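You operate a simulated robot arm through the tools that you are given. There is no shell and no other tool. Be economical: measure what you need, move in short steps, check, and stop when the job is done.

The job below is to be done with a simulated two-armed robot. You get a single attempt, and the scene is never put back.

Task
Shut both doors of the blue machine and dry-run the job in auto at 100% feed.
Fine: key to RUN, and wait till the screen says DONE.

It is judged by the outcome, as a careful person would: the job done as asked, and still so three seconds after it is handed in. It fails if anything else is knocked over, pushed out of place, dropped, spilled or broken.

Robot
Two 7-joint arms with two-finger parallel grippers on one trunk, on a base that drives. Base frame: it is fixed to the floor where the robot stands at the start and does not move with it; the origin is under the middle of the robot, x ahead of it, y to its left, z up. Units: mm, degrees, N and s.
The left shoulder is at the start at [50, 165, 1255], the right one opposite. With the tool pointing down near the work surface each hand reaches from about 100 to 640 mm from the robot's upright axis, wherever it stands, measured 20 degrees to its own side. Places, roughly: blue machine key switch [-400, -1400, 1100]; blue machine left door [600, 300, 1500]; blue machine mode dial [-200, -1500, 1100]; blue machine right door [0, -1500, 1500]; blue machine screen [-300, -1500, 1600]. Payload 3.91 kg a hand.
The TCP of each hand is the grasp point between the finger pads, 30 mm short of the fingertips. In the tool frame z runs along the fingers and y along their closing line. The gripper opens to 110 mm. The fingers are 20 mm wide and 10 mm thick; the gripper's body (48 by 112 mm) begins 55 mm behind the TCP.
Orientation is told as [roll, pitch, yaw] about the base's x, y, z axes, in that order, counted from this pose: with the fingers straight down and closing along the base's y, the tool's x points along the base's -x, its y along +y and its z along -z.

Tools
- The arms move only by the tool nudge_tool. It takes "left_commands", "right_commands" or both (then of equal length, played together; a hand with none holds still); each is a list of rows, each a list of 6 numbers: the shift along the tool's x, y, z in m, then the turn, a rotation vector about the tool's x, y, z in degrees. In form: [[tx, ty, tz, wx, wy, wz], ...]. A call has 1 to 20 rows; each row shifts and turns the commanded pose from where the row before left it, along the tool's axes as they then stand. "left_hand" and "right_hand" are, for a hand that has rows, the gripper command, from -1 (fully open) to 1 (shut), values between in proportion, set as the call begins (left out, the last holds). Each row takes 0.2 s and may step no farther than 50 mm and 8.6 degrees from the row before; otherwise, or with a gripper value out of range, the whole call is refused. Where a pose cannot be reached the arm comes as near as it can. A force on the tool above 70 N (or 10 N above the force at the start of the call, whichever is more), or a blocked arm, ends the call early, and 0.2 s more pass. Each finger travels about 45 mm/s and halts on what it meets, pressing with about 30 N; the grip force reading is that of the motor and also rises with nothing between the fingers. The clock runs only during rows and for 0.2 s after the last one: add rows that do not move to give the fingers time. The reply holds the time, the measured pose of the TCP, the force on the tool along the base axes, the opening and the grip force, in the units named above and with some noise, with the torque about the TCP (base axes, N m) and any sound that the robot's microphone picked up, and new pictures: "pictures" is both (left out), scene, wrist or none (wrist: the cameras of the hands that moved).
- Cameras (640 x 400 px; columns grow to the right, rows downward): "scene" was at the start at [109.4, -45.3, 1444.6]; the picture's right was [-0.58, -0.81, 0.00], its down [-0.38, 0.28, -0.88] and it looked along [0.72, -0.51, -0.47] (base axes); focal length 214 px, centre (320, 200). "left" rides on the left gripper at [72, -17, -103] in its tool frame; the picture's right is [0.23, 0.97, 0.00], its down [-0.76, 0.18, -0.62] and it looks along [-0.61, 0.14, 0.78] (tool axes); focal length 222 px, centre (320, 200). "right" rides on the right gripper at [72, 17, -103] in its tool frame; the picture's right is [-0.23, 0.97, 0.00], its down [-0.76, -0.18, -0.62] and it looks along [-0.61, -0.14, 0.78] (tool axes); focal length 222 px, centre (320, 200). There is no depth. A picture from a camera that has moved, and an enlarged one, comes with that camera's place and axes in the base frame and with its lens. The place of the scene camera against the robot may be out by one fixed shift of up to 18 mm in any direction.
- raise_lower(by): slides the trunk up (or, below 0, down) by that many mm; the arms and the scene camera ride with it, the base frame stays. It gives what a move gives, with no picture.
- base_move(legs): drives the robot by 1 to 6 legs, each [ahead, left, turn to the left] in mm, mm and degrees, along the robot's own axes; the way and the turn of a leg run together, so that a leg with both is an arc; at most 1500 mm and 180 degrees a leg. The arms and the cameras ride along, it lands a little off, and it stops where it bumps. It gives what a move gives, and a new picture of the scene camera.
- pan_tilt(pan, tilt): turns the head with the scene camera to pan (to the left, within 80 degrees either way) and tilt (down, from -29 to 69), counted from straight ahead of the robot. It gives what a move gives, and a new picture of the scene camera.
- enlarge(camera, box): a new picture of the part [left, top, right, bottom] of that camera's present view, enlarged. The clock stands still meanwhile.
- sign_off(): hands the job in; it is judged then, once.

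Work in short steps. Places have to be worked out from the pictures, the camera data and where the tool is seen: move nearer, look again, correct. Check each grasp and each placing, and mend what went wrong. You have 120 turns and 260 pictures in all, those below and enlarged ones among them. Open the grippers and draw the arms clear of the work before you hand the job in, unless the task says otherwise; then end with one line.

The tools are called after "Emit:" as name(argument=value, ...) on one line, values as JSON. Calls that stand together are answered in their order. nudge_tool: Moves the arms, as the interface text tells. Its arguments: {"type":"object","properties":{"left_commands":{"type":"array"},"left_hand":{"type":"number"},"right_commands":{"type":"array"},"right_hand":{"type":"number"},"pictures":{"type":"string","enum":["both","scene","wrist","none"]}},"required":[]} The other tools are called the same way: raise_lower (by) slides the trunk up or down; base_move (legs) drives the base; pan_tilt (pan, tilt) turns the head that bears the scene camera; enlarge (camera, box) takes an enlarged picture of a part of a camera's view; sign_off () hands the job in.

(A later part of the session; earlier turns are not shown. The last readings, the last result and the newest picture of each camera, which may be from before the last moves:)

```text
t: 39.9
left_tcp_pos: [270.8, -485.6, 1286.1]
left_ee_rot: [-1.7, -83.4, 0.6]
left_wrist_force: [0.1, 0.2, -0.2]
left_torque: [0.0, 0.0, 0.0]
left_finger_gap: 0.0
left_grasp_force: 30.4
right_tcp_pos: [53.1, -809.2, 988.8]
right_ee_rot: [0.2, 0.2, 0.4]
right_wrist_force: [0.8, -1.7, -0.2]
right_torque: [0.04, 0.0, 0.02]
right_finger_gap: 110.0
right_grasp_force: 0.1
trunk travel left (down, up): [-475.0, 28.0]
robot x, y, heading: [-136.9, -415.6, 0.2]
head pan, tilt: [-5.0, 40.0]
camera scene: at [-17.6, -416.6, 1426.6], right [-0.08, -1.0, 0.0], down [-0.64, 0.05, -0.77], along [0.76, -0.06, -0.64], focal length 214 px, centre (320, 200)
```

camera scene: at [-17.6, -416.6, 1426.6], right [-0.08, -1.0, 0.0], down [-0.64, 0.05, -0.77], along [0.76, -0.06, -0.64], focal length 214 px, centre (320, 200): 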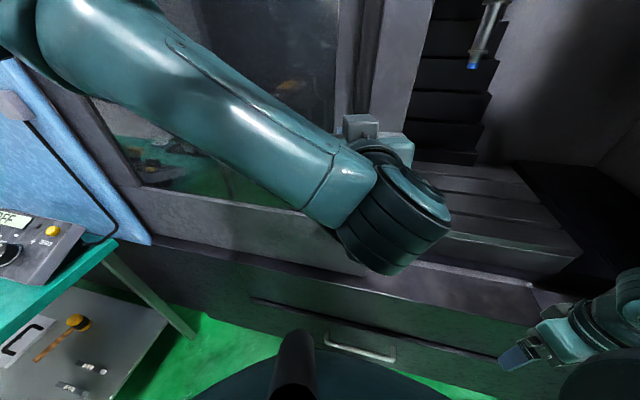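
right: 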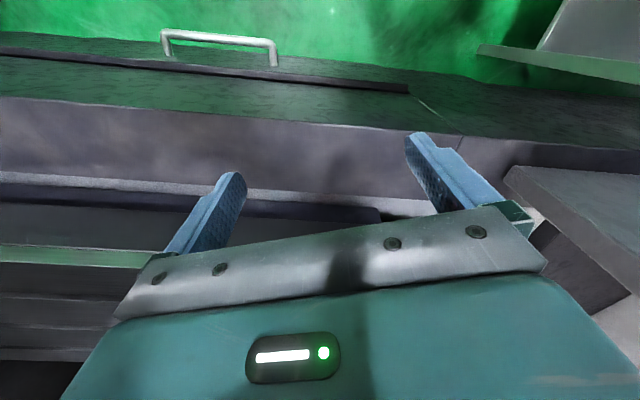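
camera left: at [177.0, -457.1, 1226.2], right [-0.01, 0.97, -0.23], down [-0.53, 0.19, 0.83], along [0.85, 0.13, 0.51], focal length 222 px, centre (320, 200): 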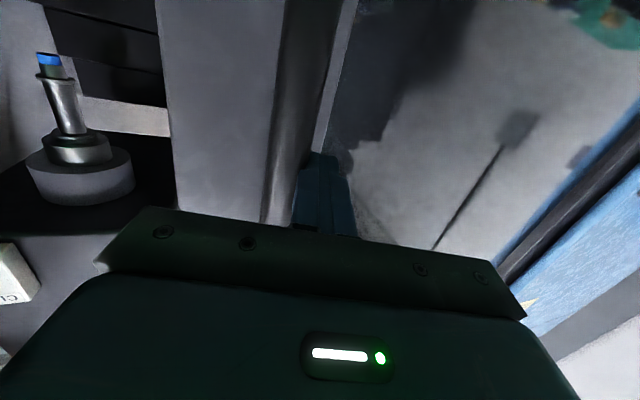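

Emit:
nudge_tool(left_commands=[[0, -0.014, -0.0048, 0, 0, 0], [0, -0.014, -0.0048, 0, 0, 0], [0, -0.014, -0.0048, 0, 0, 0]], pictures="both")

```text
t: 40.7
left_tcp_pos: [261.7, -510.4, 1286.4]
left_ee_rot: [-1.2, -82.9, 1.6]
left_wrist_force: [3.3, 41.7, -11.0]
left_torque: [0.24, 0.22, 0.72]
left_finger_gap: 0.1
left_grasp_force: 29.9
right_tcp_pos: [55.7, -801.6, 992.1]
right_ee_rot: [-0.3, 0.2, 0.5]
right_wrist_force: [0.1, -0.1, -0.1]
right_torque: [-0.04, 0.02, -0.01]
right_finger_gap: 109.8
right_grasp_force: 0.1
trunk travel left (down, up): [-475.0, 28.0]
robot x, y, heading: [-139.6, -415.9, 0.4]
head pan, tilt: [-5.0, 40.0]
camera scene: at [-14.3, -405.9, 1426.0], right [-0.08, -1.0, 0.01], down [-0.64, 0.04, -0.77], along [0.76, -0.07, -0.64], focal length 214 px, centre (320, 200)
camera left: at [150.4, -529.2, 1227.3], right [-0.04, 0.97, -0.23], down [-0.53, 0.18, 0.83], along [0.85, 0.15, 0.51], focal length 222 px, centre (320, 200)
```

scene: 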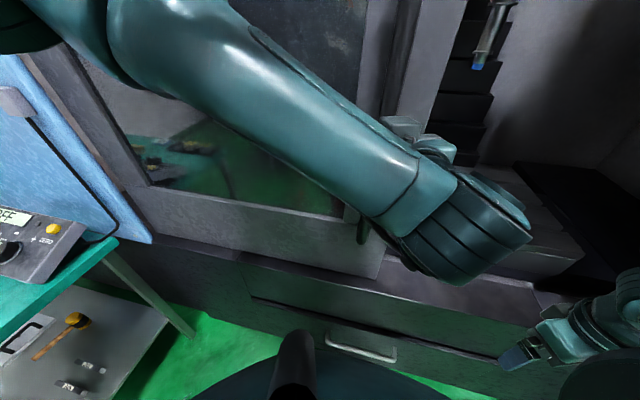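
left: 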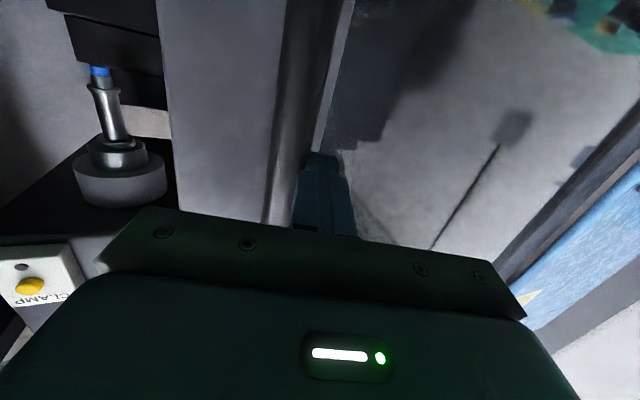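

Firm stop at ~42 N: left door is closed. I ease the left hand off leftward, back out, and look at the result and toward the right door/pendant.

Emit:
nudge_tool(left_commands=[[0, 0.02, 0, 0, 0, 0], [0, 0.03, 0, 0, 0, 0], [0, 0.03, -0.02, 0, 0, 0], [0, 0.03, -0.03, 0, 0, 0], [0, 0.03, -0.03, 0, 0, 0]], pictures="none")

Emit:
base_move(legs=[[-250, 0, 0], [0, 0, -18.5], [0, -150, 0]])

Emit:
pan_tilt(pan=-45, tilt=30)

```text
t: 42.1
left_tcp_pos: [210.2, -378.0, 1298.9]
left_ee_rot: [-3.6, -83.0, 10.2]
left_wrist_force: [-0.1, 0.2, -0.2]
left_torque: [0.04, 0.01, 0.0]
left_finger_gap: 0.1
left_grasp_force: 29.6
left hand out of reach, approached as far as the arm can: row 5
right_tcp_pos: [53.5, -808.4, 988.9]
right_ee_rot: [0.1, 0.1, 0.4]
right_wrist_force: [-0.3, 0.3, 0.0]
right_torque: [0.01, 0.01, -0.01]
right_finger_gap: 110.1
right_grasp_force: 0.0
trunk travel left (down, up): [-475.0, 28.0]
robot x, y, heading: [-139.6, -415.6, 0.5]
head pan, tilt: [-5.0, 40.0]
stopped in row 5 (left hand): the arm was blocked; the commanded pose is now the measured one
```

```text
t: 45.9
left_tcp_pos: [-93.9, -638.3, 1299.6]
left_ee_rot: [-3.2, -83.1, -9.2]
left_wrist_force: [0.8, 0.6, -0.3]
left_torque: [-0.01, 0.02, 0.02]
left_finger_gap: 0.1
left_grasp_force: 29.7
right_tcp_pos: [-382.9, -993.6, 988.4]
right_ee_rot: [0.2, 0.2, -18.7]
right_wrist_force: [-0.2, -1.2, -0.3]
right_torque: [0.03, -0.03, -0.02]
right_finger_gap: 110.2
right_grasp_force: 0.0
trunk travel left (down, up): [-475.0, 28.0]
robot x, y, heading: [-434.7, -559.2, -18.6]
head pan, tilt: [-5.0, 40.0]
camera scene: at [-322.6, -596.8, 1426.5], right [-0.4, -0.92, 0.0], down [-0.59, 0.26, -0.77], along [0.7, -0.31, -0.64], focal length 214 px, centre (320, 200)
```

scene: 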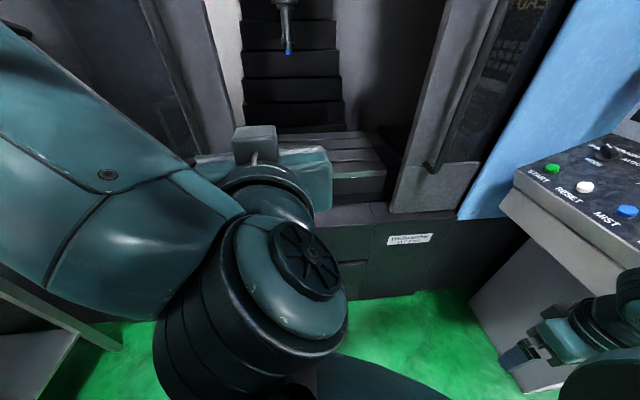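

```text
t: 47.0
left_tcp_pos: [-92.6, -637.5, 1298.7]
left_ee_rot: [-3.7, -83.0, -8.7]
left_wrist_force: [-0.9, -0.4, 0.1]
left_torque: [0.0, 0.03, -0.02]
left_finger_gap: 0.0
left_grasp_force: 29.9
right_tcp_pos: [-382.8, -992.8, 989.4]
right_ee_rot: [0.1, 0.1, -18.8]
right_wrist_force: [0.3, 0.3, -0.1]
right_torque: [0.0, 0.02, 0.01]
right_finger_gap: 110.2
right_grasp_force: 0.0
trunk travel left (down, up): [-475.0, 28.0]
robot x, y, heading: [-433.7, -559.5, -18.8]
head pan, tilt: [-45.0, 30.0]
camera scene: at [-360.0, -642.8, 1441.8], right [-0.9, -0.44, 0.0], down [-0.22, 0.45, -0.87], along [0.38, -0.78, -0.5], focal length 214 px, centre (320, 200)
```

scene: 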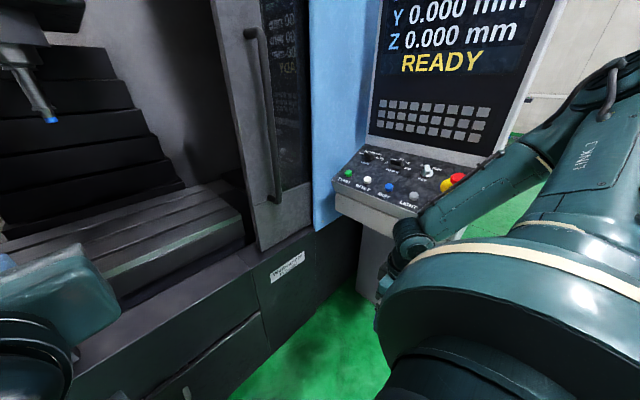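

Right bar base is at about (69,-1160). The left arm will push it too (elbow stays away from the pendant), but first I fold the right arm down and inward so its elbow doesn't meet the panel.

Emit:
nudge_tool(right_commands=[[-0.011, 0.0225, 0.0375, 0, 0, 0], [-0.011, 0.0225, 0.0375, 0, 0, 0], [-0.011, 0.0225, 0.0375, 0, 0, 0], [-0.011, 0.0225, 0.0375, 0, 0, 0], [-0.011, 0.0225, 0.0375, 0, 0, 0], [-0.011, 0.0225, 0.0375, 0, 0, 0], [-0.011, 0.0225, 0.0375, 0, 0, 0], [-0.011, 0.0225, 0.0375, 0, 0, 0]], right_hand=1, pictures="both")

```text
t: 48.8
left_tcp_pos: [-93.5, -637.7, 1298.5]
left_ee_rot: [-3.9, -83.0, -8.6]
left_wrist_force: [0.5, 0.7, 0.6]
left_torque: [0.0, -0.01, 0.02]
left_finger_gap: 0.0
left_grasp_force: 29.8
right_tcp_pos: [-239.8, -846.1, 689.4]
right_ee_rot: [0.0, 0.0, -18.6]
right_wrist_force: [-0.2, -0.1, 0.4]
right_torque: [0.02, -0.01, -0.01]
right_finger_gap: 0.0
right_grasp_force: 30.1
trunk travel left (down, up): [-475.0, 28.0]
robot x, y, heading: [-433.4, -557.7, -19.0]
head pan, tilt: [-45.0, 30.0]
camera scene: at [-359.7, -642.5, 1441.9], right [-0.9, -0.44, 0.0], down [-0.22, 0.45, -0.87], along [0.38, -0.78, -0.5], focal length 214 px, centre (320, 200)
camera right: at [-304.6, -806.7, 794.6], right [0.53, 0.85, 0.0], down [0.67, -0.41, 0.62], along [0.53, -0.33, -0.78], focal length 222 px, centre (320, 200)
```

scene: 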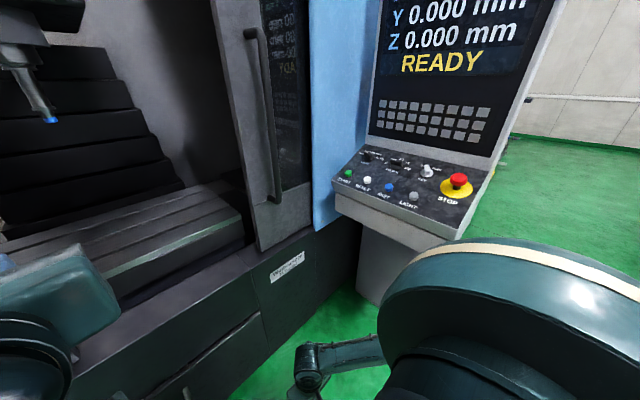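
right: 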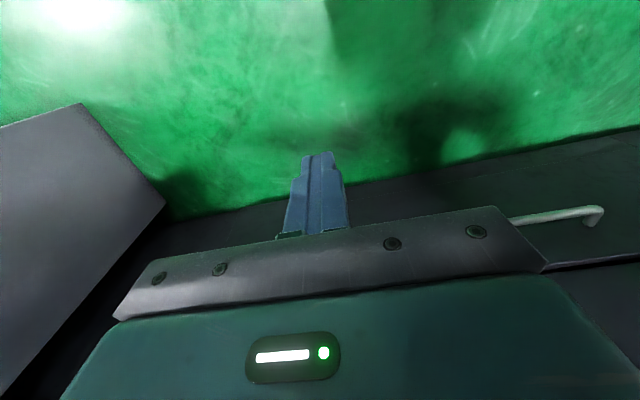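

Panel front edge runs about (-118,-1263)→(-491,-1203), clear of the planned base place. I drive to about (-274,-847), yaw -38.

Emit:
base_move(legs=[[0, -222, 0], [240, 0, 0], [0, 0, -19.5]])

Emit:
pan_tilt(pan=0, tilt=30)

```text
t: 52.9
left_tcp_pos: [22.5, -1030.5, 1298.9]
left_ee_rot: [-3.7, -83.0, -27.7]
left_wrist_force: [-0.2, 0.3, -0.6]
left_torque: [0.04, -0.01, 0.01]
left_finger_gap: 0.1
left_grasp_force: 30.2
right_tcp_pos: [-184.1, -1182.6, 690.8]
right_ee_rot: [0.1, 0.1, -37.4]
right_wrist_force: [0.2, 0.2, 0.5]
right_torque: [-0.02, 0.01, -0.01]
right_finger_gap: 0.0
right_grasp_force: 30.0
trunk travel left (down, up): [-475.0, 28.0]
robot x, y, heading: [-268.8, -846.9, -37.4]
head pan, tilt: [-45.0, 30.0]
camera scene: at [-233.3, -947.7, 1441.8], right [-0.99, -0.13, 0.0], down [-0.06, 0.5, -0.87], along [0.11, -0.86, -0.5], focal length 214 px, centre (320, 200)
```

scene: 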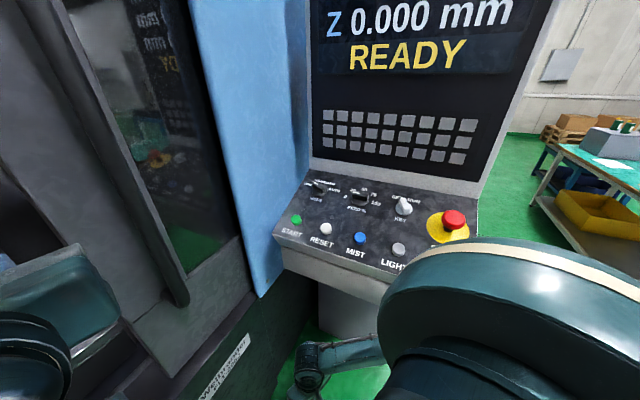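

```text
t: 54.0
left_tcp_pos: [22.8, -1031.1, 1299.1]
left_ee_rot: [-3.7, -83.0, -27.3]
left_wrist_force: [-0.8, 0.2, -0.3]
left_torque: [-0.01, -0.04, 0.0]
left_finger_gap: 0.0
left_grasp_force: 29.5
right_tcp_pos: [-184.1, -1181.6, 690.6]
right_ee_rot: [0.1, 0.1, -37.5]
right_wrist_force: [0.2, 0.3, 0.0]
right_torque: [-0.01, -0.01, 0.0]
right_finger_gap: 0.1
right_grasp_force: 29.8
trunk travel left (down, up): [-475.0, 28.0]
robot x, y, heading: [-273.1, -848.4, -37.6]
head pan, tilt: [0.0, 30.0]
camera scene: at [-173.3, -913.1, 1441.9], right [-0.61, -0.79, 0.0], down [-0.4, 0.31, -0.87], along [0.69, -0.53, -0.5], focal length 214 px, centre (320, 200)
```

scene: 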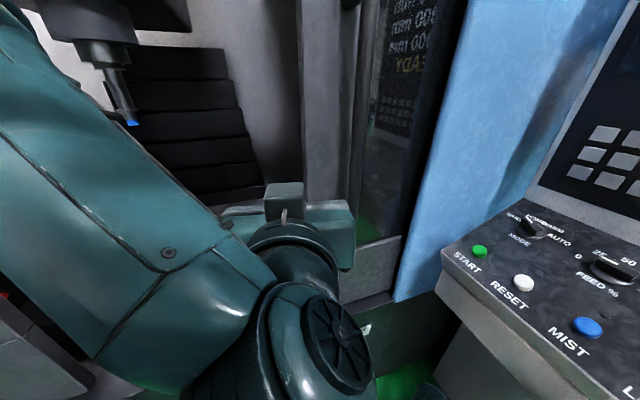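

Hand now right-of-centre at s≈970; I move it ~138 mm right past the bar while still in front of it.

Emit:
nudge_tool(left_commands=[[0, -0.0333, 0.0103, 0, 0, 0], [0, -0.0333, 0.0103, 0, 0, 0], [0, -0.0333, 0.0103, 0, 0, 0], [0, -0.0333, 0.0103, 0, 0, 0]], pictures="both")

```text
t: 55.0
left_tcp_pos: [-10.6, -1166.0, 1297.1]
left_ee_rot: [-3.6, -83.0, -27.8]
left_wrist_force: [-1.1, 0.1, -0.1]
left_torque: [-0.01, 0.05, 0.0]
left_finger_gap: 0.0
left_grasp_force: 30.1
right_tcp_pos: [-184.8, -1181.8, 690.3]
right_ee_rot: [0.1, 0.2, -37.5]
right_wrist_force: [0.1, 0.3, 0.5]
right_torque: [0.03, 0.0, 0.03]
right_finger_gap: 0.2
right_grasp_force: 29.6
trunk travel left (down, up): [-475.0, 28.0]
robot x, y, heading: [-274.3, -844.9, -37.4]
head pan, tilt: [0.0, 30.0]
camera scene: at [-173.5, -913.6, 1441.8], right [-0.61, -0.79, 0.0], down [-0.4, 0.31, -0.87], along [0.69, -0.53, -0.5], focal length 214 px, centre (320, 200)
camera left: at [-115.4, -1123.5, 1237.9], right [0.48, 0.84, -0.23], down [-0.35, 0.43, 0.83], along [0.8, -0.32, 0.51], focal length 222 px, centre (320, 200)
```

scene: 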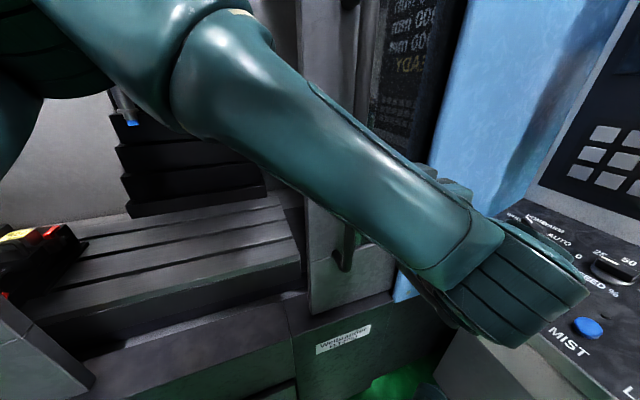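
left: 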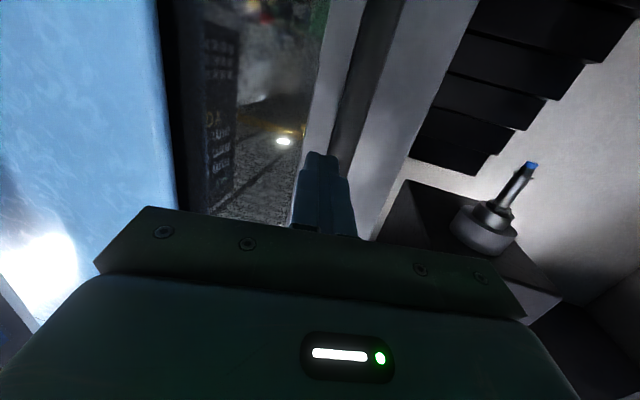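

Bar is just left of the finger axis (image right). I move 35 mm further right, check, before inserting.

Emit:
nudge_tool(left_commands=[[0, -0.0345, 0.0, 0, 0, 0], [0, 0, 0.02, 0, 0, 0]], pictures="both")

```text
t: 55.6
left_tcp_pos: [-11.7, -1204.8, 1293.7]
left_ee_rot: [-3.9, -83.0, -27.4]
left_wrist_force: [0.0, 0.1, 0.5]
left_torque: [0.01, 0.0, -0.02]
left_finger_gap: 0.2
left_grasp_force: 30.1
right_tcp_pos: [-183.5, -1180.5, 691.4]
right_ee_rot: [0.1, 0.1, -37.4]
right_wrist_force: [-0.2, -0.9, -0.6]
right_torque: [0.01, 0.03, -0.01]
right_finger_gap: 0.4
right_grasp_force: 30.0
trunk travel left (down, up): [-475.0, 28.0]
robot x, y, heading: [-276.7, -849.1, -37.4]
head pan, tilt: [0.0, 30.0]
camera scene: at [-172.1, -912.5, 1441.8], right [-0.61, -0.79, 0.0], down [-0.4, 0.3, -0.87], along [0.69, -0.53, -0.5], focal length 214 px, centre (320, 200)
camera left: at [-115.6, -1160.9, 1234.6], right [0.48, 0.84, -0.23], down [-0.35, 0.43, 0.83], along [0.8, -0.32, 0.51], focal length 222 px, centre (320, 200)
```

scene: 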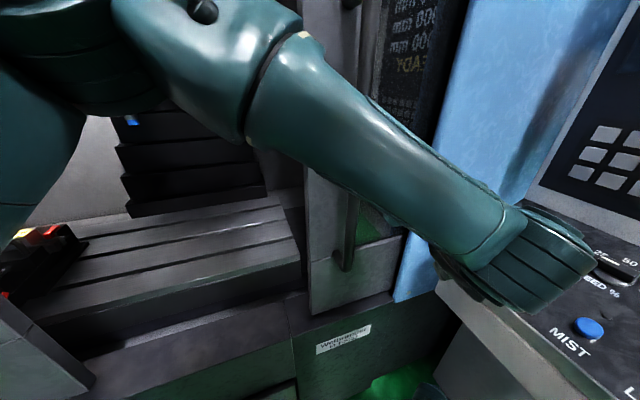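
left: 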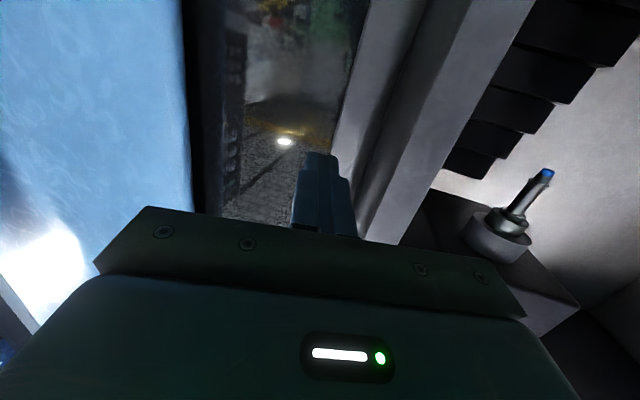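

Finger is right of the bar now; insert ~47 mm along the door normal.

Emit:
nudge_tool(left_commands=[[0, 0.0025, 0.0158, 0, 0, 0], [0, 0.0025, 0.0158, 0, 0, 0], [0, 0.0025, 0.0158, 0, 0, 0]], pictures="both")

```text
t: 56.4
left_tcp_pos: [31.2, -1222.7, 1289.0]
left_ee_rot: [-3.8, -83.1, -27.5]
left_wrist_force: [0.4, 0.5, 0.8]
left_torque: [0.03, 0.04, 0.0]
left_finger_gap: 0.0
left_grasp_force: 29.9
right_tcp_pos: [-184.2, -1180.0, 690.4]
right_ee_rot: [0.1, 0.1, -37.5]
right_wrist_force: [-0.2, -0.6, 0.2]
right_torque: [0.01, -0.04, 0.02]
right_finger_gap: 0.0
right_grasp_force: 29.7
trunk travel left (down, up): [-475.0, 28.0]
robot x, y, heading: [-274.1, -849.1, -37.8]
head pan, tilt: [0.0, 30.0]
camera scene: at [-172.8, -913.1, 1441.8], right [-0.61, -0.79, 0.0], down [-0.4, 0.3, -0.87], along [0.69, -0.53, -0.5], focal length 214 px, centre (320, 200)
camera left: at [-72.9, -1180.0, 1228.6], right [0.48, 0.84, -0.23], down [-0.35, 0.43, 0.83], along [0.8, -0.32, 0.51], focal length 222 px, centre (320, 200)
```

scene: 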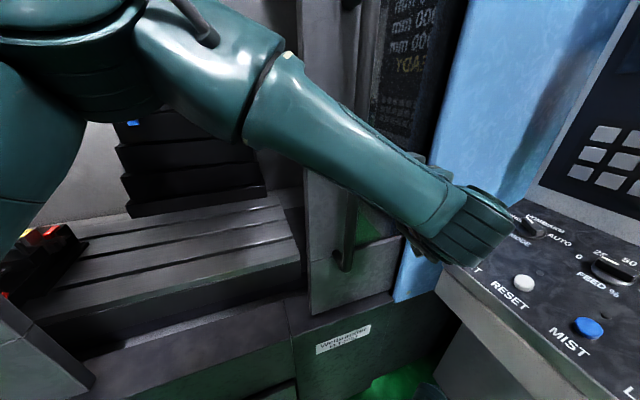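
left: 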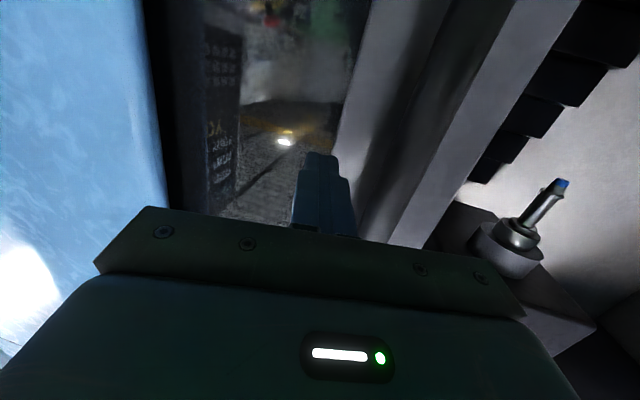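

Inserted. Push left along the track: 140 mm.

Emit:
nudge_tool(left_commands=[[0, 0.0198, -0.0031, 0, 0, 0], [0, 0.0198, -0.0031, 0, 0, 0], [0, 0.0198, -0.0031, 0, 0, 0], [0, 0.0198, -0.0031, 0, 0, 0], [0, 0.0198, -0.0031, 0, 0, 0], [0, 0.0198, -0.0031, 0, 0, 0], [0, 0.0198, -0.0031, 0, 0, 0]], pictures="both")

```text
t: 58.0
left_tcp_pos: [80.2, -1090.5, 1290.0]
left_ee_rot: [-1.9, -83.0, -29.5]
left_wrist_force: [-34.4, 7.8, -10.9]
left_torque: [-0.15, -0.24, 0.4]
left_finger_gap: 0.0
left_grasp_force: 30.3
right_tcp_pos: [-185.9, -1180.5, 691.5]
right_ee_rot: [0.2, -0.2, -37.5]
right_wrist_force: [-0.4, 0.3, 0.0]
right_torque: [-0.04, 0.03, -0.01]
right_finger_gap: 0.0
right_grasp_force: 30.0
trunk travel left (down, up): [-475.0, 28.0]
robot x, y, heading: [-274.6, -847.1, -37.7]
head pan, tilt: [0.0, 30.0]
camera scene: at [-178.7, -909.8, 1442.4], right [-0.61, -0.79, 0.0], down [-0.39, 0.3, -0.87], along [0.69, -0.53, -0.5], focal length 214 px, centre (320, 200)
camera left: at [-24.0, -1047.2, 1230.3], right [0.48, 0.85, -0.23], down [-0.35, 0.43, 0.83], along [0.8, -0.32, 0.51], focal length 222 px, centre (320, 200)
```

scene: 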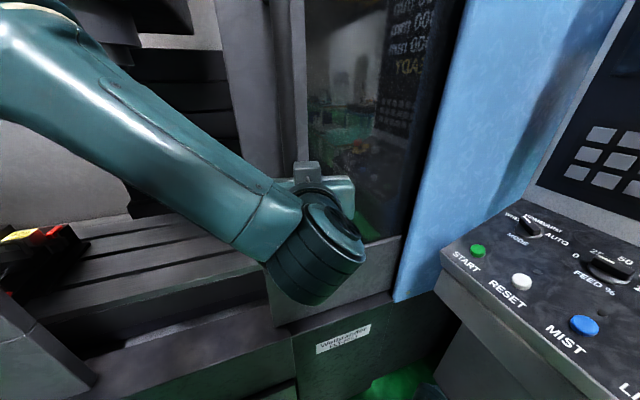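
left: 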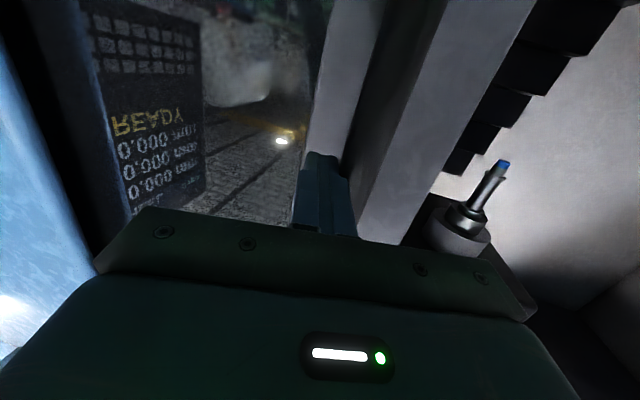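

Fingertip is rubbing the door (-34 N), so I pull back 10 mm; then I let the base translate left along the track to push the door, as the arm's left range is limited.

Emit:
nudge_tool(left_commands=[[0, -0.0016, -0.01, 0, 0, 0]], pictures="none")

Emit:
base_move(legs=[[-33, 94, 0]])

```text
t: 58.4
left_tcp_pos: [80.9, -1091.3, 1292.7]
left_ee_rot: [-4.9, -83.2, -25.9]
left_wrist_force: [0.6, -5.5, 0.2]
left_torque: [0.03, 0.01, -0.14]
left_finger_gap: 0.2
left_grasp_force: 30.1
right_tcp_pos: [-183.2, -1182.5, 690.7]
right_ee_rot: [0.0, 0.1, -37.5]
right_wrist_force: [0.9, 0.3, -0.3]
right_torque: [-0.01, 0.01, 0.01]
right_finger_gap: 0.0
right_grasp_force: 29.9
trunk travel left (down, up): [-475.0, 28.0]
robot x, y, heading: [-275.7, -848.6, -37.7]
head pan, tilt: [0.0, 30.0]
```

```text
t: 59.6
left_tcp_pos: [108.4, -994.6, 1289.4]
left_ee_rot: [-3.9, -83.1, -27.5]
left_wrist_force: [0.4, 0.2, 0.6]
left_torque: [0.03, -0.03, -0.03]
left_finger_gap: 0.0
left_grasp_force: 30.2
right_tcp_pos: [-152.5, -1086.3, 692.0]
right_ee_rot: [0.0, 0.0, -37.5]
right_wrist_force: [0.1, 0.0, 0.5]
right_torque: [-0.01, 0.04, 0.0]
right_finger_gap: 0.0
right_grasp_force: 29.8
trunk travel left (down, up): [-475.0, 28.0]
robot x, y, heading: [-243.0, -753.5, -37.7]
head pan, tilt: [0.0, 30.0]
camera scene: at [-141.1, -816.4, 1441.9], right [-0.61, -0.79, 0.0], down [-0.4, 0.3, -0.87], along [0.69, -0.53, -0.5], focal length 214 px, centre (320, 200)
```

scene: 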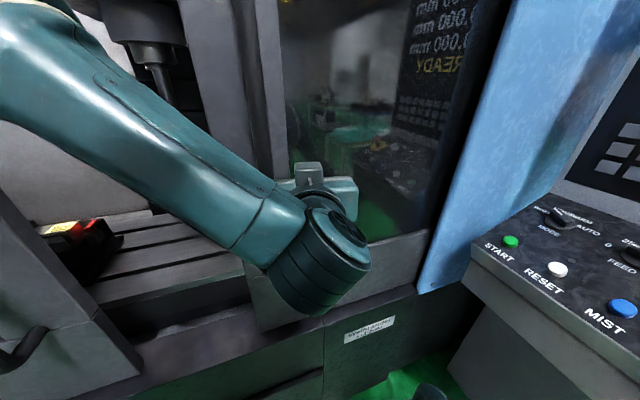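

Works well. Continue 150 mm twice, checking each.

Emit:
base_move(legs=[[-48, 142, 0]])

```text
t: 61.0
left_tcp_pos: [156.8, -857.0, 1289.4]
left_ee_rot: [-3.4, -83.0, -28.0]
left_wrist_force: [0.4, 0.0, 0.3]
left_torque: [0.0, 0.05, -0.03]
left_finger_gap: 0.0
left_grasp_force: 29.6
right_tcp_pos: [-106.8, -946.9, 690.5]
right_ee_rot: [0.0, 0.2, -37.8]
right_wrist_force: [0.9, -0.2, -0.4]
right_torque: [-0.02, 0.04, 0.0]
right_finger_gap: 0.2
right_grasp_force: 29.5
trunk travel left (down, up): [-475.0, 28.0]
robot x, y, heading: [-195.7, -615.8, -38.0]
head pan, tilt: [0.0, 30.0]
camera scene: at [-94.2, -677.7, 1441.9], right [-0.61, -0.79, 0.0], down [-0.4, 0.31, -0.87], along [0.68, -0.53, -0.5], focal length 214 px, centre (320, 200)
```

scene: 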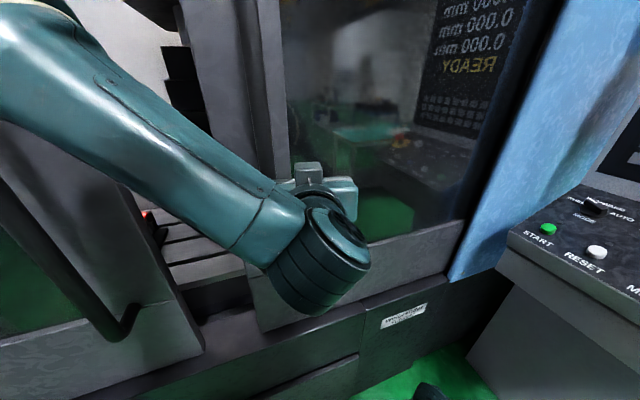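

Emit:
base_move(legs=[[-36, 94, 0]])

Emit:
pan_tilt(pan=30, tilt=15)

```text
t: 62.1
left_tcp_pos: [184.0, -760.9, 1289.4]
left_ee_rot: [-3.2, -82.8, -28.2]
left_wrist_force: [1.2, 1.2, 0.3]
left_torque: [0.0, -0.01, -0.06]
left_finger_gap: 0.0
left_grasp_force: 29.8
right_tcp_pos: [-78.1, -851.9, 691.5]
right_ee_rot: [0.0, 0.2, -38.0]
right_wrist_force: [-0.1, 1.1, -0.4]
right_torque: [-0.02, 0.0, -0.04]
right_finger_gap: 0.1
right_grasp_force: 30.5
trunk travel left (down, up): [-475.0, 28.0]
robot x, y, heading: [-167.1, -518.1, -38.0]
head pan, tilt: [0.0, 30.0]
camera scene: at [-65.6, -581.4, 1441.9], right [-0.62, -0.79, 0.0], down [-0.39, 0.31, -0.87], along [0.68, -0.53, -0.5], focal length 214 px, centre (320, 200)
```

scene: 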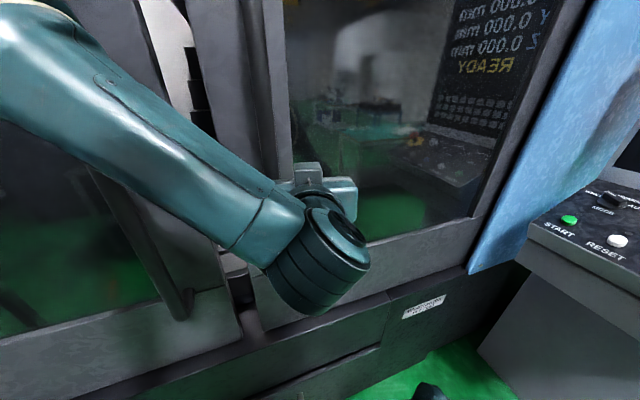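

```text
t: 63.0
left_tcp_pos: [184.2, -760.7, 1288.4]
left_ee_rot: [-2.5, -82.9, -28.9]
left_wrist_force: [-0.5, 0.5, -0.5]
left_torque: [0.0, -0.01, -0.02]
left_finger_gap: 0.3
left_grasp_force: 30.4
right_tcp_pos: [-78.8, -851.3, 691.2]
right_ee_rot: [0.0, 0.2, -37.9]
right_wrist_force: [-0.6, 0.0, -0.5]
right_torque: [-0.03, -0.01, -0.02]
right_finger_gap: 0.1
right_grasp_force: 29.8
trunk travel left (down, up): [-475.0, 28.0]
robot x, y, heading: [-165.7, -516.3, -38.2]
head pan, tilt: [30.0, 15.0]
camera scene: at [-44.8, -540.5, 1466.0], right [-0.14, -0.99, 0.0], down [-0.26, 0.04, -0.97], along [0.96, -0.13, -0.26], focal length 214 px, centre (320, 200)
```

scene: 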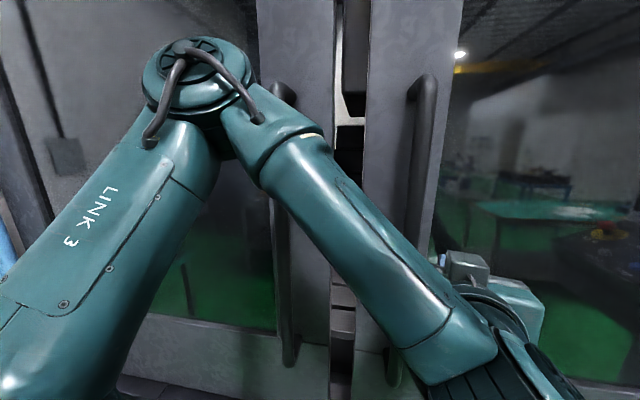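

Gap is now ~75 mm. Finish with the arm in small steps until the stop.

Emit:
nudge_tool(left_commands=[[0, 0.0148, -0.0026, 0, 0, 0], [0, 0.0148, -0.0026, 0, 0, 0], [0, 0.0148, -0.0026, 0, 0, 0], [0, 0.0148, -0.0026, 0, 0, 0]], pictures="scene")

```text
t: 64.0
left_tcp_pos: [205.2, -702.1, 1290.9]
left_ee_rot: [-1.8, -83.0, -29.5]
left_wrist_force: [-6.0, -1.2, 0.1]
left_torque: [0.02, -0.05, -0.13]
left_finger_gap: 0.0
left_grasp_force: 29.4
right_tcp_pos: [-79.1, -851.4, 691.8]
right_ee_rot: [0.0, 0.0, -38.0]
right_wrist_force: [1.2, -0.4, 0.2]
right_torque: [0.01, 0.0, 0.0]
right_finger_gap: 0.0
right_grasp_force: 30.2
trunk travel left (down, up): [-475.0, 28.0]
robot x, y, heading: [-166.5, -516.6, -38.0]
head pan, tilt: [30.0, 15.0]
camera scene: at [-46.3, -538.0, 1466.3], right [-0.14, -0.99, 0.0], down [-0.26, 0.03, -0.97], along [0.96, -0.13, -0.26], focal length 214 px, centre (320, 200)
```

scene: 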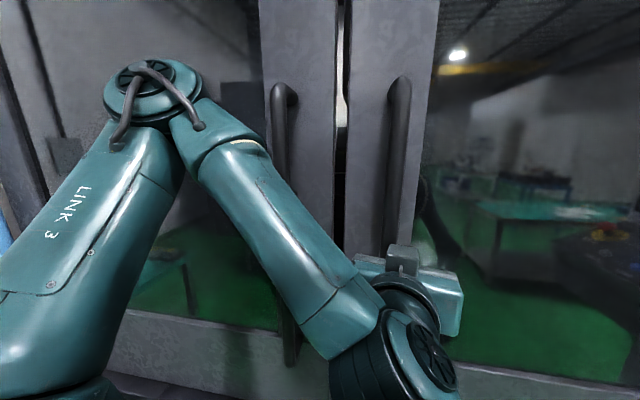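

Small gap remains; continue.

Emit:
nudge_tool(left_commands=[[0, 0.0138, -0.0028, 0, 0, 0], [0, 0.0138, -0.0028, 0, 0, 0], [0, 0.0118, -0.0024, 0, 0, 0]], pictures="scene")

```text
t: 64.8
left_tcp_pos: [211.0, -685.4, 1289.5]
left_ee_rot: [2.8, -82.2, -35.6]
left_wrist_force: [-48.1, -24.0, -25.7]
left_torque: [-0.21, 0.16, -0.08]
left_finger_gap: 0.0
left_grasp_force: 30.5
left hand out of reach, approached as far as the arm can: row 3
right_tcp_pos: [-81.8, -854.7, 688.6]
right_ee_rot: [0.5, 0.0, -37.9]
right_wrist_force: [0.0, 0.2, 0.5]
right_torque: [0.0, -0.05, -0.02]
right_finger_gap: 0.1
right_grasp_force: 30.0
trunk travel left (down, up): [-475.0, 28.0]
robot x, y, heading: [-169.0, -515.2, -37.8]
head pan, tilt: [30.0, 15.0]
camera scene: at [-52.6, -545.8, 1466.1], right [-0.14, -0.99, -0.01], down [-0.25, 0.04, -0.97], along [0.96, -0.13, -0.25], focal length 214 px, centre (320, 200)
```

scene: 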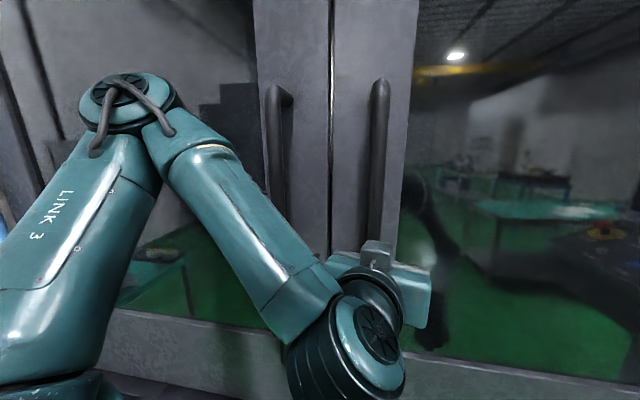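

Doors meet. I ease off right, pull back, and check the seam.

Emit:
nudge_tool(left_commands=[[0, -0.015, 0, 0, 0, 0], [0, -0.02, 0, 0, 0, 0], [0, -0.01, -0.02, 0, 0, 0], [0, 0, -0.03, 0, 0, 0]], pictures="none")

Emit:
base_move(legs=[[-300, 0, 0]])

Emit:
enlarge(camera="scene", box=[240, 0, 480, 150])

```text
t: 65.8
left_tcp_pos: [155.9, -690.7, 1301.7]
left_ee_rot: [-2.8, -83.0, -28.7]
left_wrist_force: [-0.2, -0.3, 0.5]
left_torque: [0.0, -0.04, 0.04]
left_finger_gap: 0.1
left_grasp_force: 30.1
right_tcp_pos: [-78.2, -851.9, 691.3]
right_ee_rot: [0.1, 0.1, -37.9]
right_wrist_force: [0.5, -0.3, 0.2]
right_torque: [-0.01, -0.01, -0.01]
right_finger_gap: 0.0
right_grasp_force: 30.0
trunk travel left (down, up): [-475.0, 28.0]
robot x, y, heading: [-163.4, -515.1, -38.1]
head pan, tilt: [30.0, 15.0]
```

```text
t: 67.9
left_tcp_pos: [-76.4, -508.4, 1300.9]
left_ee_rot: [-2.5, -83.0, -28.6]
left_wrist_force: [-0.3, 0.6, 0.7]
left_torque: [-0.01, 0.01, -0.01]
left_finger_gap: 0.0
left_grasp_force: 30.1
right_tcp_pos: [-310.1, -670.7, 691.3]
right_ee_rot: [0.1, 0.1, -37.8]
right_wrist_force: [0.6, -0.8, -0.3]
right_torque: [-0.02, -0.03, -0.01]
right_finger_gap: 0.2
right_grasp_force: 30.1
trunk travel left (down, up): [-475.0, 28.0]
robot x, y, heading: [-400.2, -334.4, -37.9]
head pan, tilt: [30.0, 15.0]
camera scene: at [-278.3, -358.5, 1466.1], right [-0.13, -0.99, 0.0], down [-0.26, 0.03, -0.97], along [0.96, -0.13, -0.26], focal length 214 px, centre (320, 200)
```

scene: 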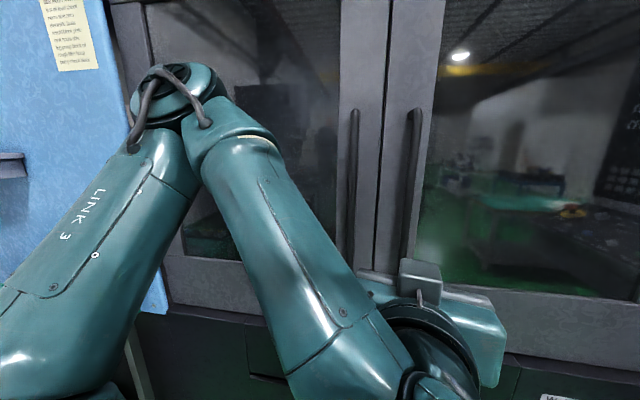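

```text
2.67 times, centred on (360, 75) of scene
camera zoom: at [-278.3, -358.5, 1466.1], right [-0.13, -0.99, 0.0], down [-0.26, 0.03, -0.97], along [0.96, -0.13, -0.26], focal length 572 px, centre (213, 533)
```

zoom: 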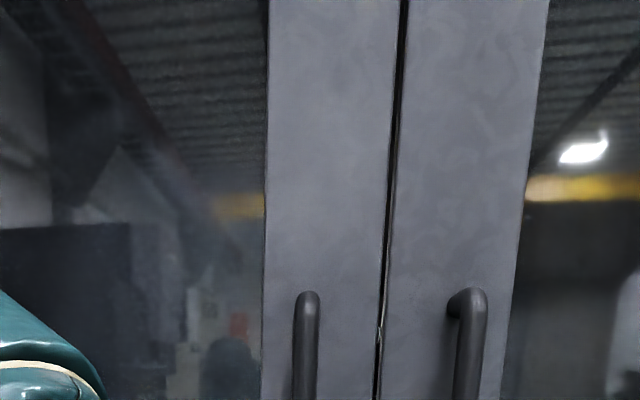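

Doors look shut with a thin seam. There is a notice on the blue panel; let me read it.

Emit:
pan_tilt(pan=48, tilt=-5)

Emit:
enlarge(camera="scene", box=[120, 80, 220, 180])

```text
t: 68.7
left_tcp_pos: [-75.2, -509.1, 1300.3]
left_ee_rot: [-2.5, -82.9, -28.7]
left_wrist_force: [-0.2, 1.1, -1.0]
left_torque: [0.0, 0.0, -0.02]
left_finger_gap: 0.0
left_grasp_force: 29.9
right_tcp_pos: [-310.5, -671.7, 691.2]
right_ee_rot: [0.1, 0.0, -37.7]
right_wrist_force: [0.3, -0.3, 1.0]
right_torque: [-0.01, -0.01, 0.03]
right_finger_gap: 0.1
right_grasp_force: 29.6
trunk travel left (down, up): [-475.0, 28.0]
robot x, y, heading: [-400.7, -340.3, -38.0]
head pan, tilt: [48.0, -5.0]
camera scene: at [-284.2, -330.8, 1497.9], right [0.18, -0.98, 0.0], down [0.09, 0.02, -1.0], along [0.98, 0.18, 0.09], focal length 214 px, centre (320, 200)
```

scene: 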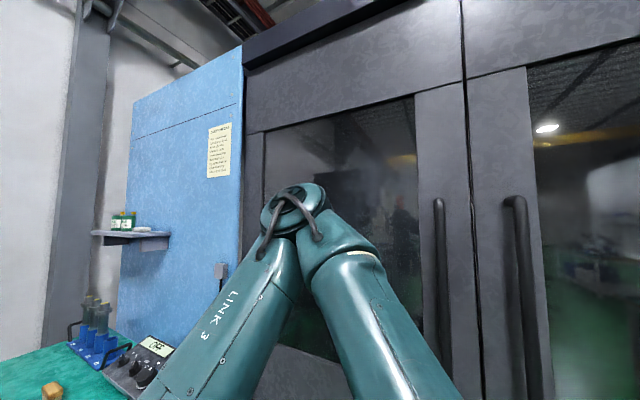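

```text
4.00 times, centred on (170, 130) of scene
camera zoom: at [-284.2, -330.8, 1497.9], right [0.18, -0.98, 0.0], down [0.09, 0.02, -1.0], along [0.98, 0.18, 0.09], focal length 858 px, centre (920, 480)
```

zoom: 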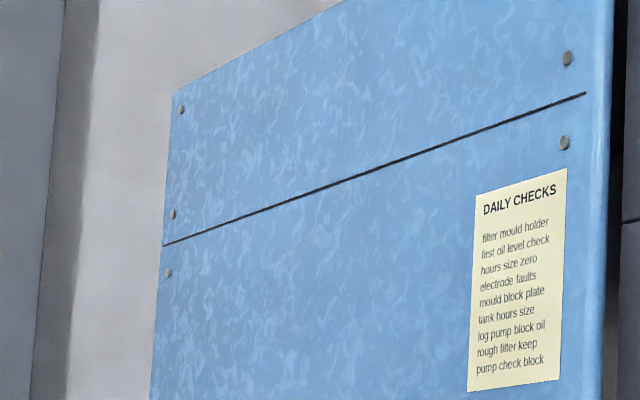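

The notice is just decoy text. I tuck the left arm tool-down to the side, then drive toward the pendant to use the right arm there.

Emit:
nudge_tool(left_commands=[[0.0258, 0.015, -0.0049, 0, 8.3, 0], [0.0262, 0.015, -0.0011, 0, 8.3, 0], [0.0261, 0.015, 0.0027, 0, 8.3, 0], [0.0254, 0.015, 0.0064, 0, 8.3, 0], [0.0243, 0.015, 0.01, 0, 8.3, 0], [0.0226, 0.015, 0.0134, 0, 8.3, 0], [0.0204, 0.015, 0.0165, 0, 8.3, 0], [0.0178, 0.015, 0.0193, 0, 8.3, 0], [0.0148, 0.015, 0.0217, 0, 8.3, 0], [0.0115, 0.015, 0.0236, 0, 8.3, 0], [0, 0, 0.04, 0, 0, 0], [0, 0, 0.04, 0, 0, 0], [0, 0, 0.04, 0, 0, 0], [0, 0, 0.04, 0, 0, 0], [0, 0, 0.04, 0, 0, 0]], pictures="none")

Emit:
pan_tilt(pan=-10, tilt=25)

```text
t: 71.9
left_tcp_pos: [-65.0, -383.3, 863.2]
left_ee_rot: [-0.3, 0.1, -31.2]
left_wrist_force: [0.3, 0.2, 1.0]
left_torque: [-0.03, 0.02, 0.0]
left_finger_gap: 0.0
left_grasp_force: 30.0
left hand out of reach, approached as far as the arm can: row 1, 2, 3, 4, 5, 7
right_tcp_pos: [-309.8, -671.6, 690.8]
right_ee_rot: [0.1, 0.0, -37.7]
right_wrist_force: [-0.4, -0.2, -0.5]
right_torque: [0.0, -0.01, -0.01]
right_finger_gap: 0.0
right_grasp_force: 29.7
trunk travel left (down, up): [-475.0, 28.0]
robot x, y, heading: [-401.2, -338.1, -37.9]
head pan, tilt: [48.0, -5.0]
```

```text
t: 73.2
left_tcp_pos: [-65.2, -382.0, 864.2]
left_ee_rot: [-0.3, 0.0, -31.2]
left_wrist_force: [-0.1, 0.3, -0.4]
left_torque: [-0.03, 0.03, 0.0]
left_finger_gap: 0.2
left_grasp_force: 30.3
right_tcp_pos: [-310.5, -670.2, 690.2]
right_ee_rot: [0.0, 0.1, -37.7]
right_wrist_force: [0.8, -0.2, 0.1]
right_torque: [-0.02, 0.0, 0.01]
right_finger_gap: 0.0
right_grasp_force: 30.1
trunk travel left (down, up): [-475.0, 28.0]
robot x, y, heading: [-401.2, -337.8, -37.6]
head pan, tilt: [-10.0, 25.0]
camera scene: at [-308.3, -414.5, 1449.9], right [-0.74, -0.67, 0.0], down [-0.28, 0.31, -0.91], along [0.61, -0.67, -0.42], focal length 214 px, centre (320, 200)
```

scene: 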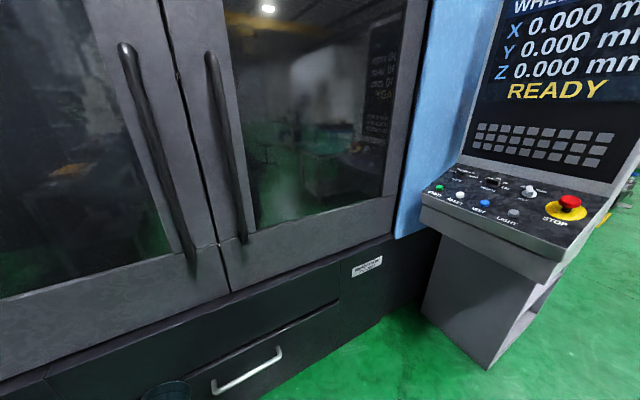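

Doors are closed. Driving to a place in front of the pendant.

Emit:
base_move(legs=[[250, -423, 0], [0, 0, -37]])

Emit:
pan_tilt(pan=-8, tilt=30)

```text
t: 77.8
left_tcp_pos: [-229.1, -1062.2, 863.1]
left_ee_rot: [-0.4, 0.1, -67.9]
left_wrist_force: [0.5, -0.6, 0.6]
left_torque: [0.01, 0.0, -0.02]
left_finger_gap: 0.0
left_grasp_force: 29.8
right_tcp_pos: [-598.5, -1147.3, 691.5]
right_ee_rot: [0.1, 0.2, -74.5]
right_wrist_force: [0.0, 0.0, 0.0]
right_torque: [0.02, 0.0, -0.01]
right_finger_gap: 0.0
right_grasp_force: 30.3
trunk travel left (down, up): [-475.0, 28.0]
robot x, y, heading: [-466.6, -826.3, -74.6]
head pan, tilt: [-10.0, 25.0]
camera scene: at [-446.9, -937.5, 1449.8], right [-1.0, -0.1, 0.0], down [-0.04, 0.42, -0.91], along [0.09, -0.9, -0.42], focal length 214 px, centre (320, 200)
```

scene: 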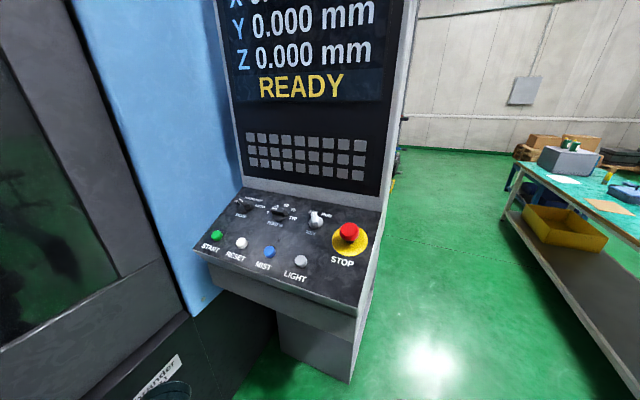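

```text
t: 78.5
left_tcp_pos: [-230.1, -1061.8, 864.2]
left_ee_rot: [-0.3, 0.2, -67.9]
left_wrist_force: [0.4, -0.2, 0.5]
left_torque: [-0.01, -0.03, 0.01]
left_finger_gap: 0.0
left_grasp_force: 30.2
right_tcp_pos: [-597.9, -1146.2, 690.9]
right_ee_rot: [0.1, 0.1, -74.4]
right_wrist_force: [0.3, 0.0, -0.3]
right_torque: [-0.03, -0.02, -0.02]
right_finger_gap: 0.1
right_grasp_force: 30.1
trunk travel left (down, up): [-475.0, 28.0]
robot x, y, heading: [-468.2, -823.8, -74.4]
head pan, tilt: [-8.0, 30.0]
camera scene: at [-443.8, -935.4, 1441.9], right [-0.99, -0.13, 0.0], down [-0.07, 0.5, -0.87], along [0.11, -0.86, -0.5], focal length 214 px, centre (320, 200)
```

scene: 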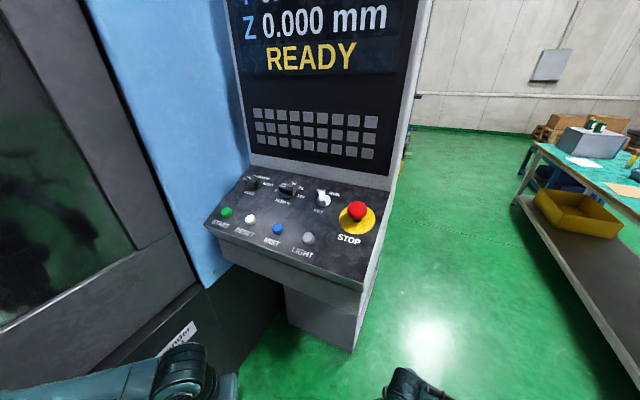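

Zoom on the panel.

Emit:
enlarge(camera="scene", box=[200, 165, 400, 290])

```text
3.20 times, centred on (300, 228) of scene
camera zoom: at [-443.8, -935.4, 1441.9], right [-0.99, -0.13, 0.0], down [-0.07, 0.5, -0.87], along [0.11, -0.86, -0.5], focal length 686 px, centre (384, 112)
```

zoom: 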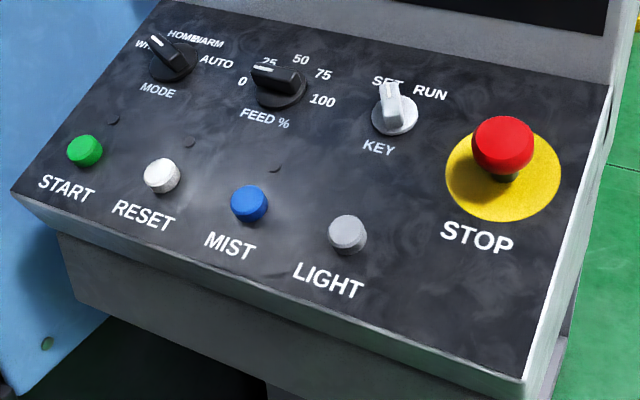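

Panel worked out: it faces along the machine's front line, surface tilted ~21°; MODE ≈(-154,-1527), FEED ≈(-274,-1485), KEY ≈(-387,-1447), START ≈(-109,-1420,1099). I tuck the left arm low in front so its elbow keeps clear of the door when I come closer.

Emit:
nudge_tool(left_commands=[[0.015, -0.0225, 0.0335, 0, 0, 0], [0.015, -0.0225, 0.0335, 0, 0, 0], [0.015, -0.0225, 0.0335, 0, 0, 0], [0.015, -0.0225, 0.0335, 0, 0, 0], [0.015, -0.0225, 0.0335, 0, 0, 0], [0.015, -0.0225, 0.0335, 0, 0, 0]], pictures="scene")

```text
t: 79.9
left_tcp_pos: [-382.8, -1033.9, 681.3]
left_ee_rot: [-0.5, 0.7, -69.2]
left_wrist_force: [-1.6, -1.4, 11.4]
left_torque: [0.88, 0.23, 0.2]
left_finger_gap: 0.1
left_grasp_force: 30.3
right_tcp_pos: [-599.2, -1145.8, 689.9]
right_ee_rot: [0.0, 0.1, -74.3]
right_wrist_force: [0.3, -0.4, -1.0]
right_torque: [0.0, -0.01, 0.0]
right_finger_gap: 0.0
right_grasp_force: 30.0
trunk travel left (down, up): [-475.0, 28.0]
robot x, y, heading: [-470.2, -825.9, -74.3]
head pan, tilt: [-8.0, 30.0]
stopped in row 6 (left hand): the force on the tool passed its limit (the readings are from after the stop); the commanded pose is now the measured one
camera scene: at [-443.8, -935.4, 1441.9], right [-0.99, -0.13, 0.0], down [-0.07, 0.5, -0.87], along [0.11, -0.86, -0.5], focal length 214 px, centre (320, 200)
```

scene: 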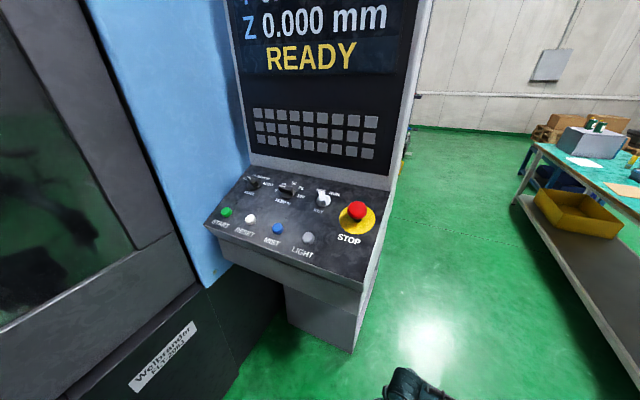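

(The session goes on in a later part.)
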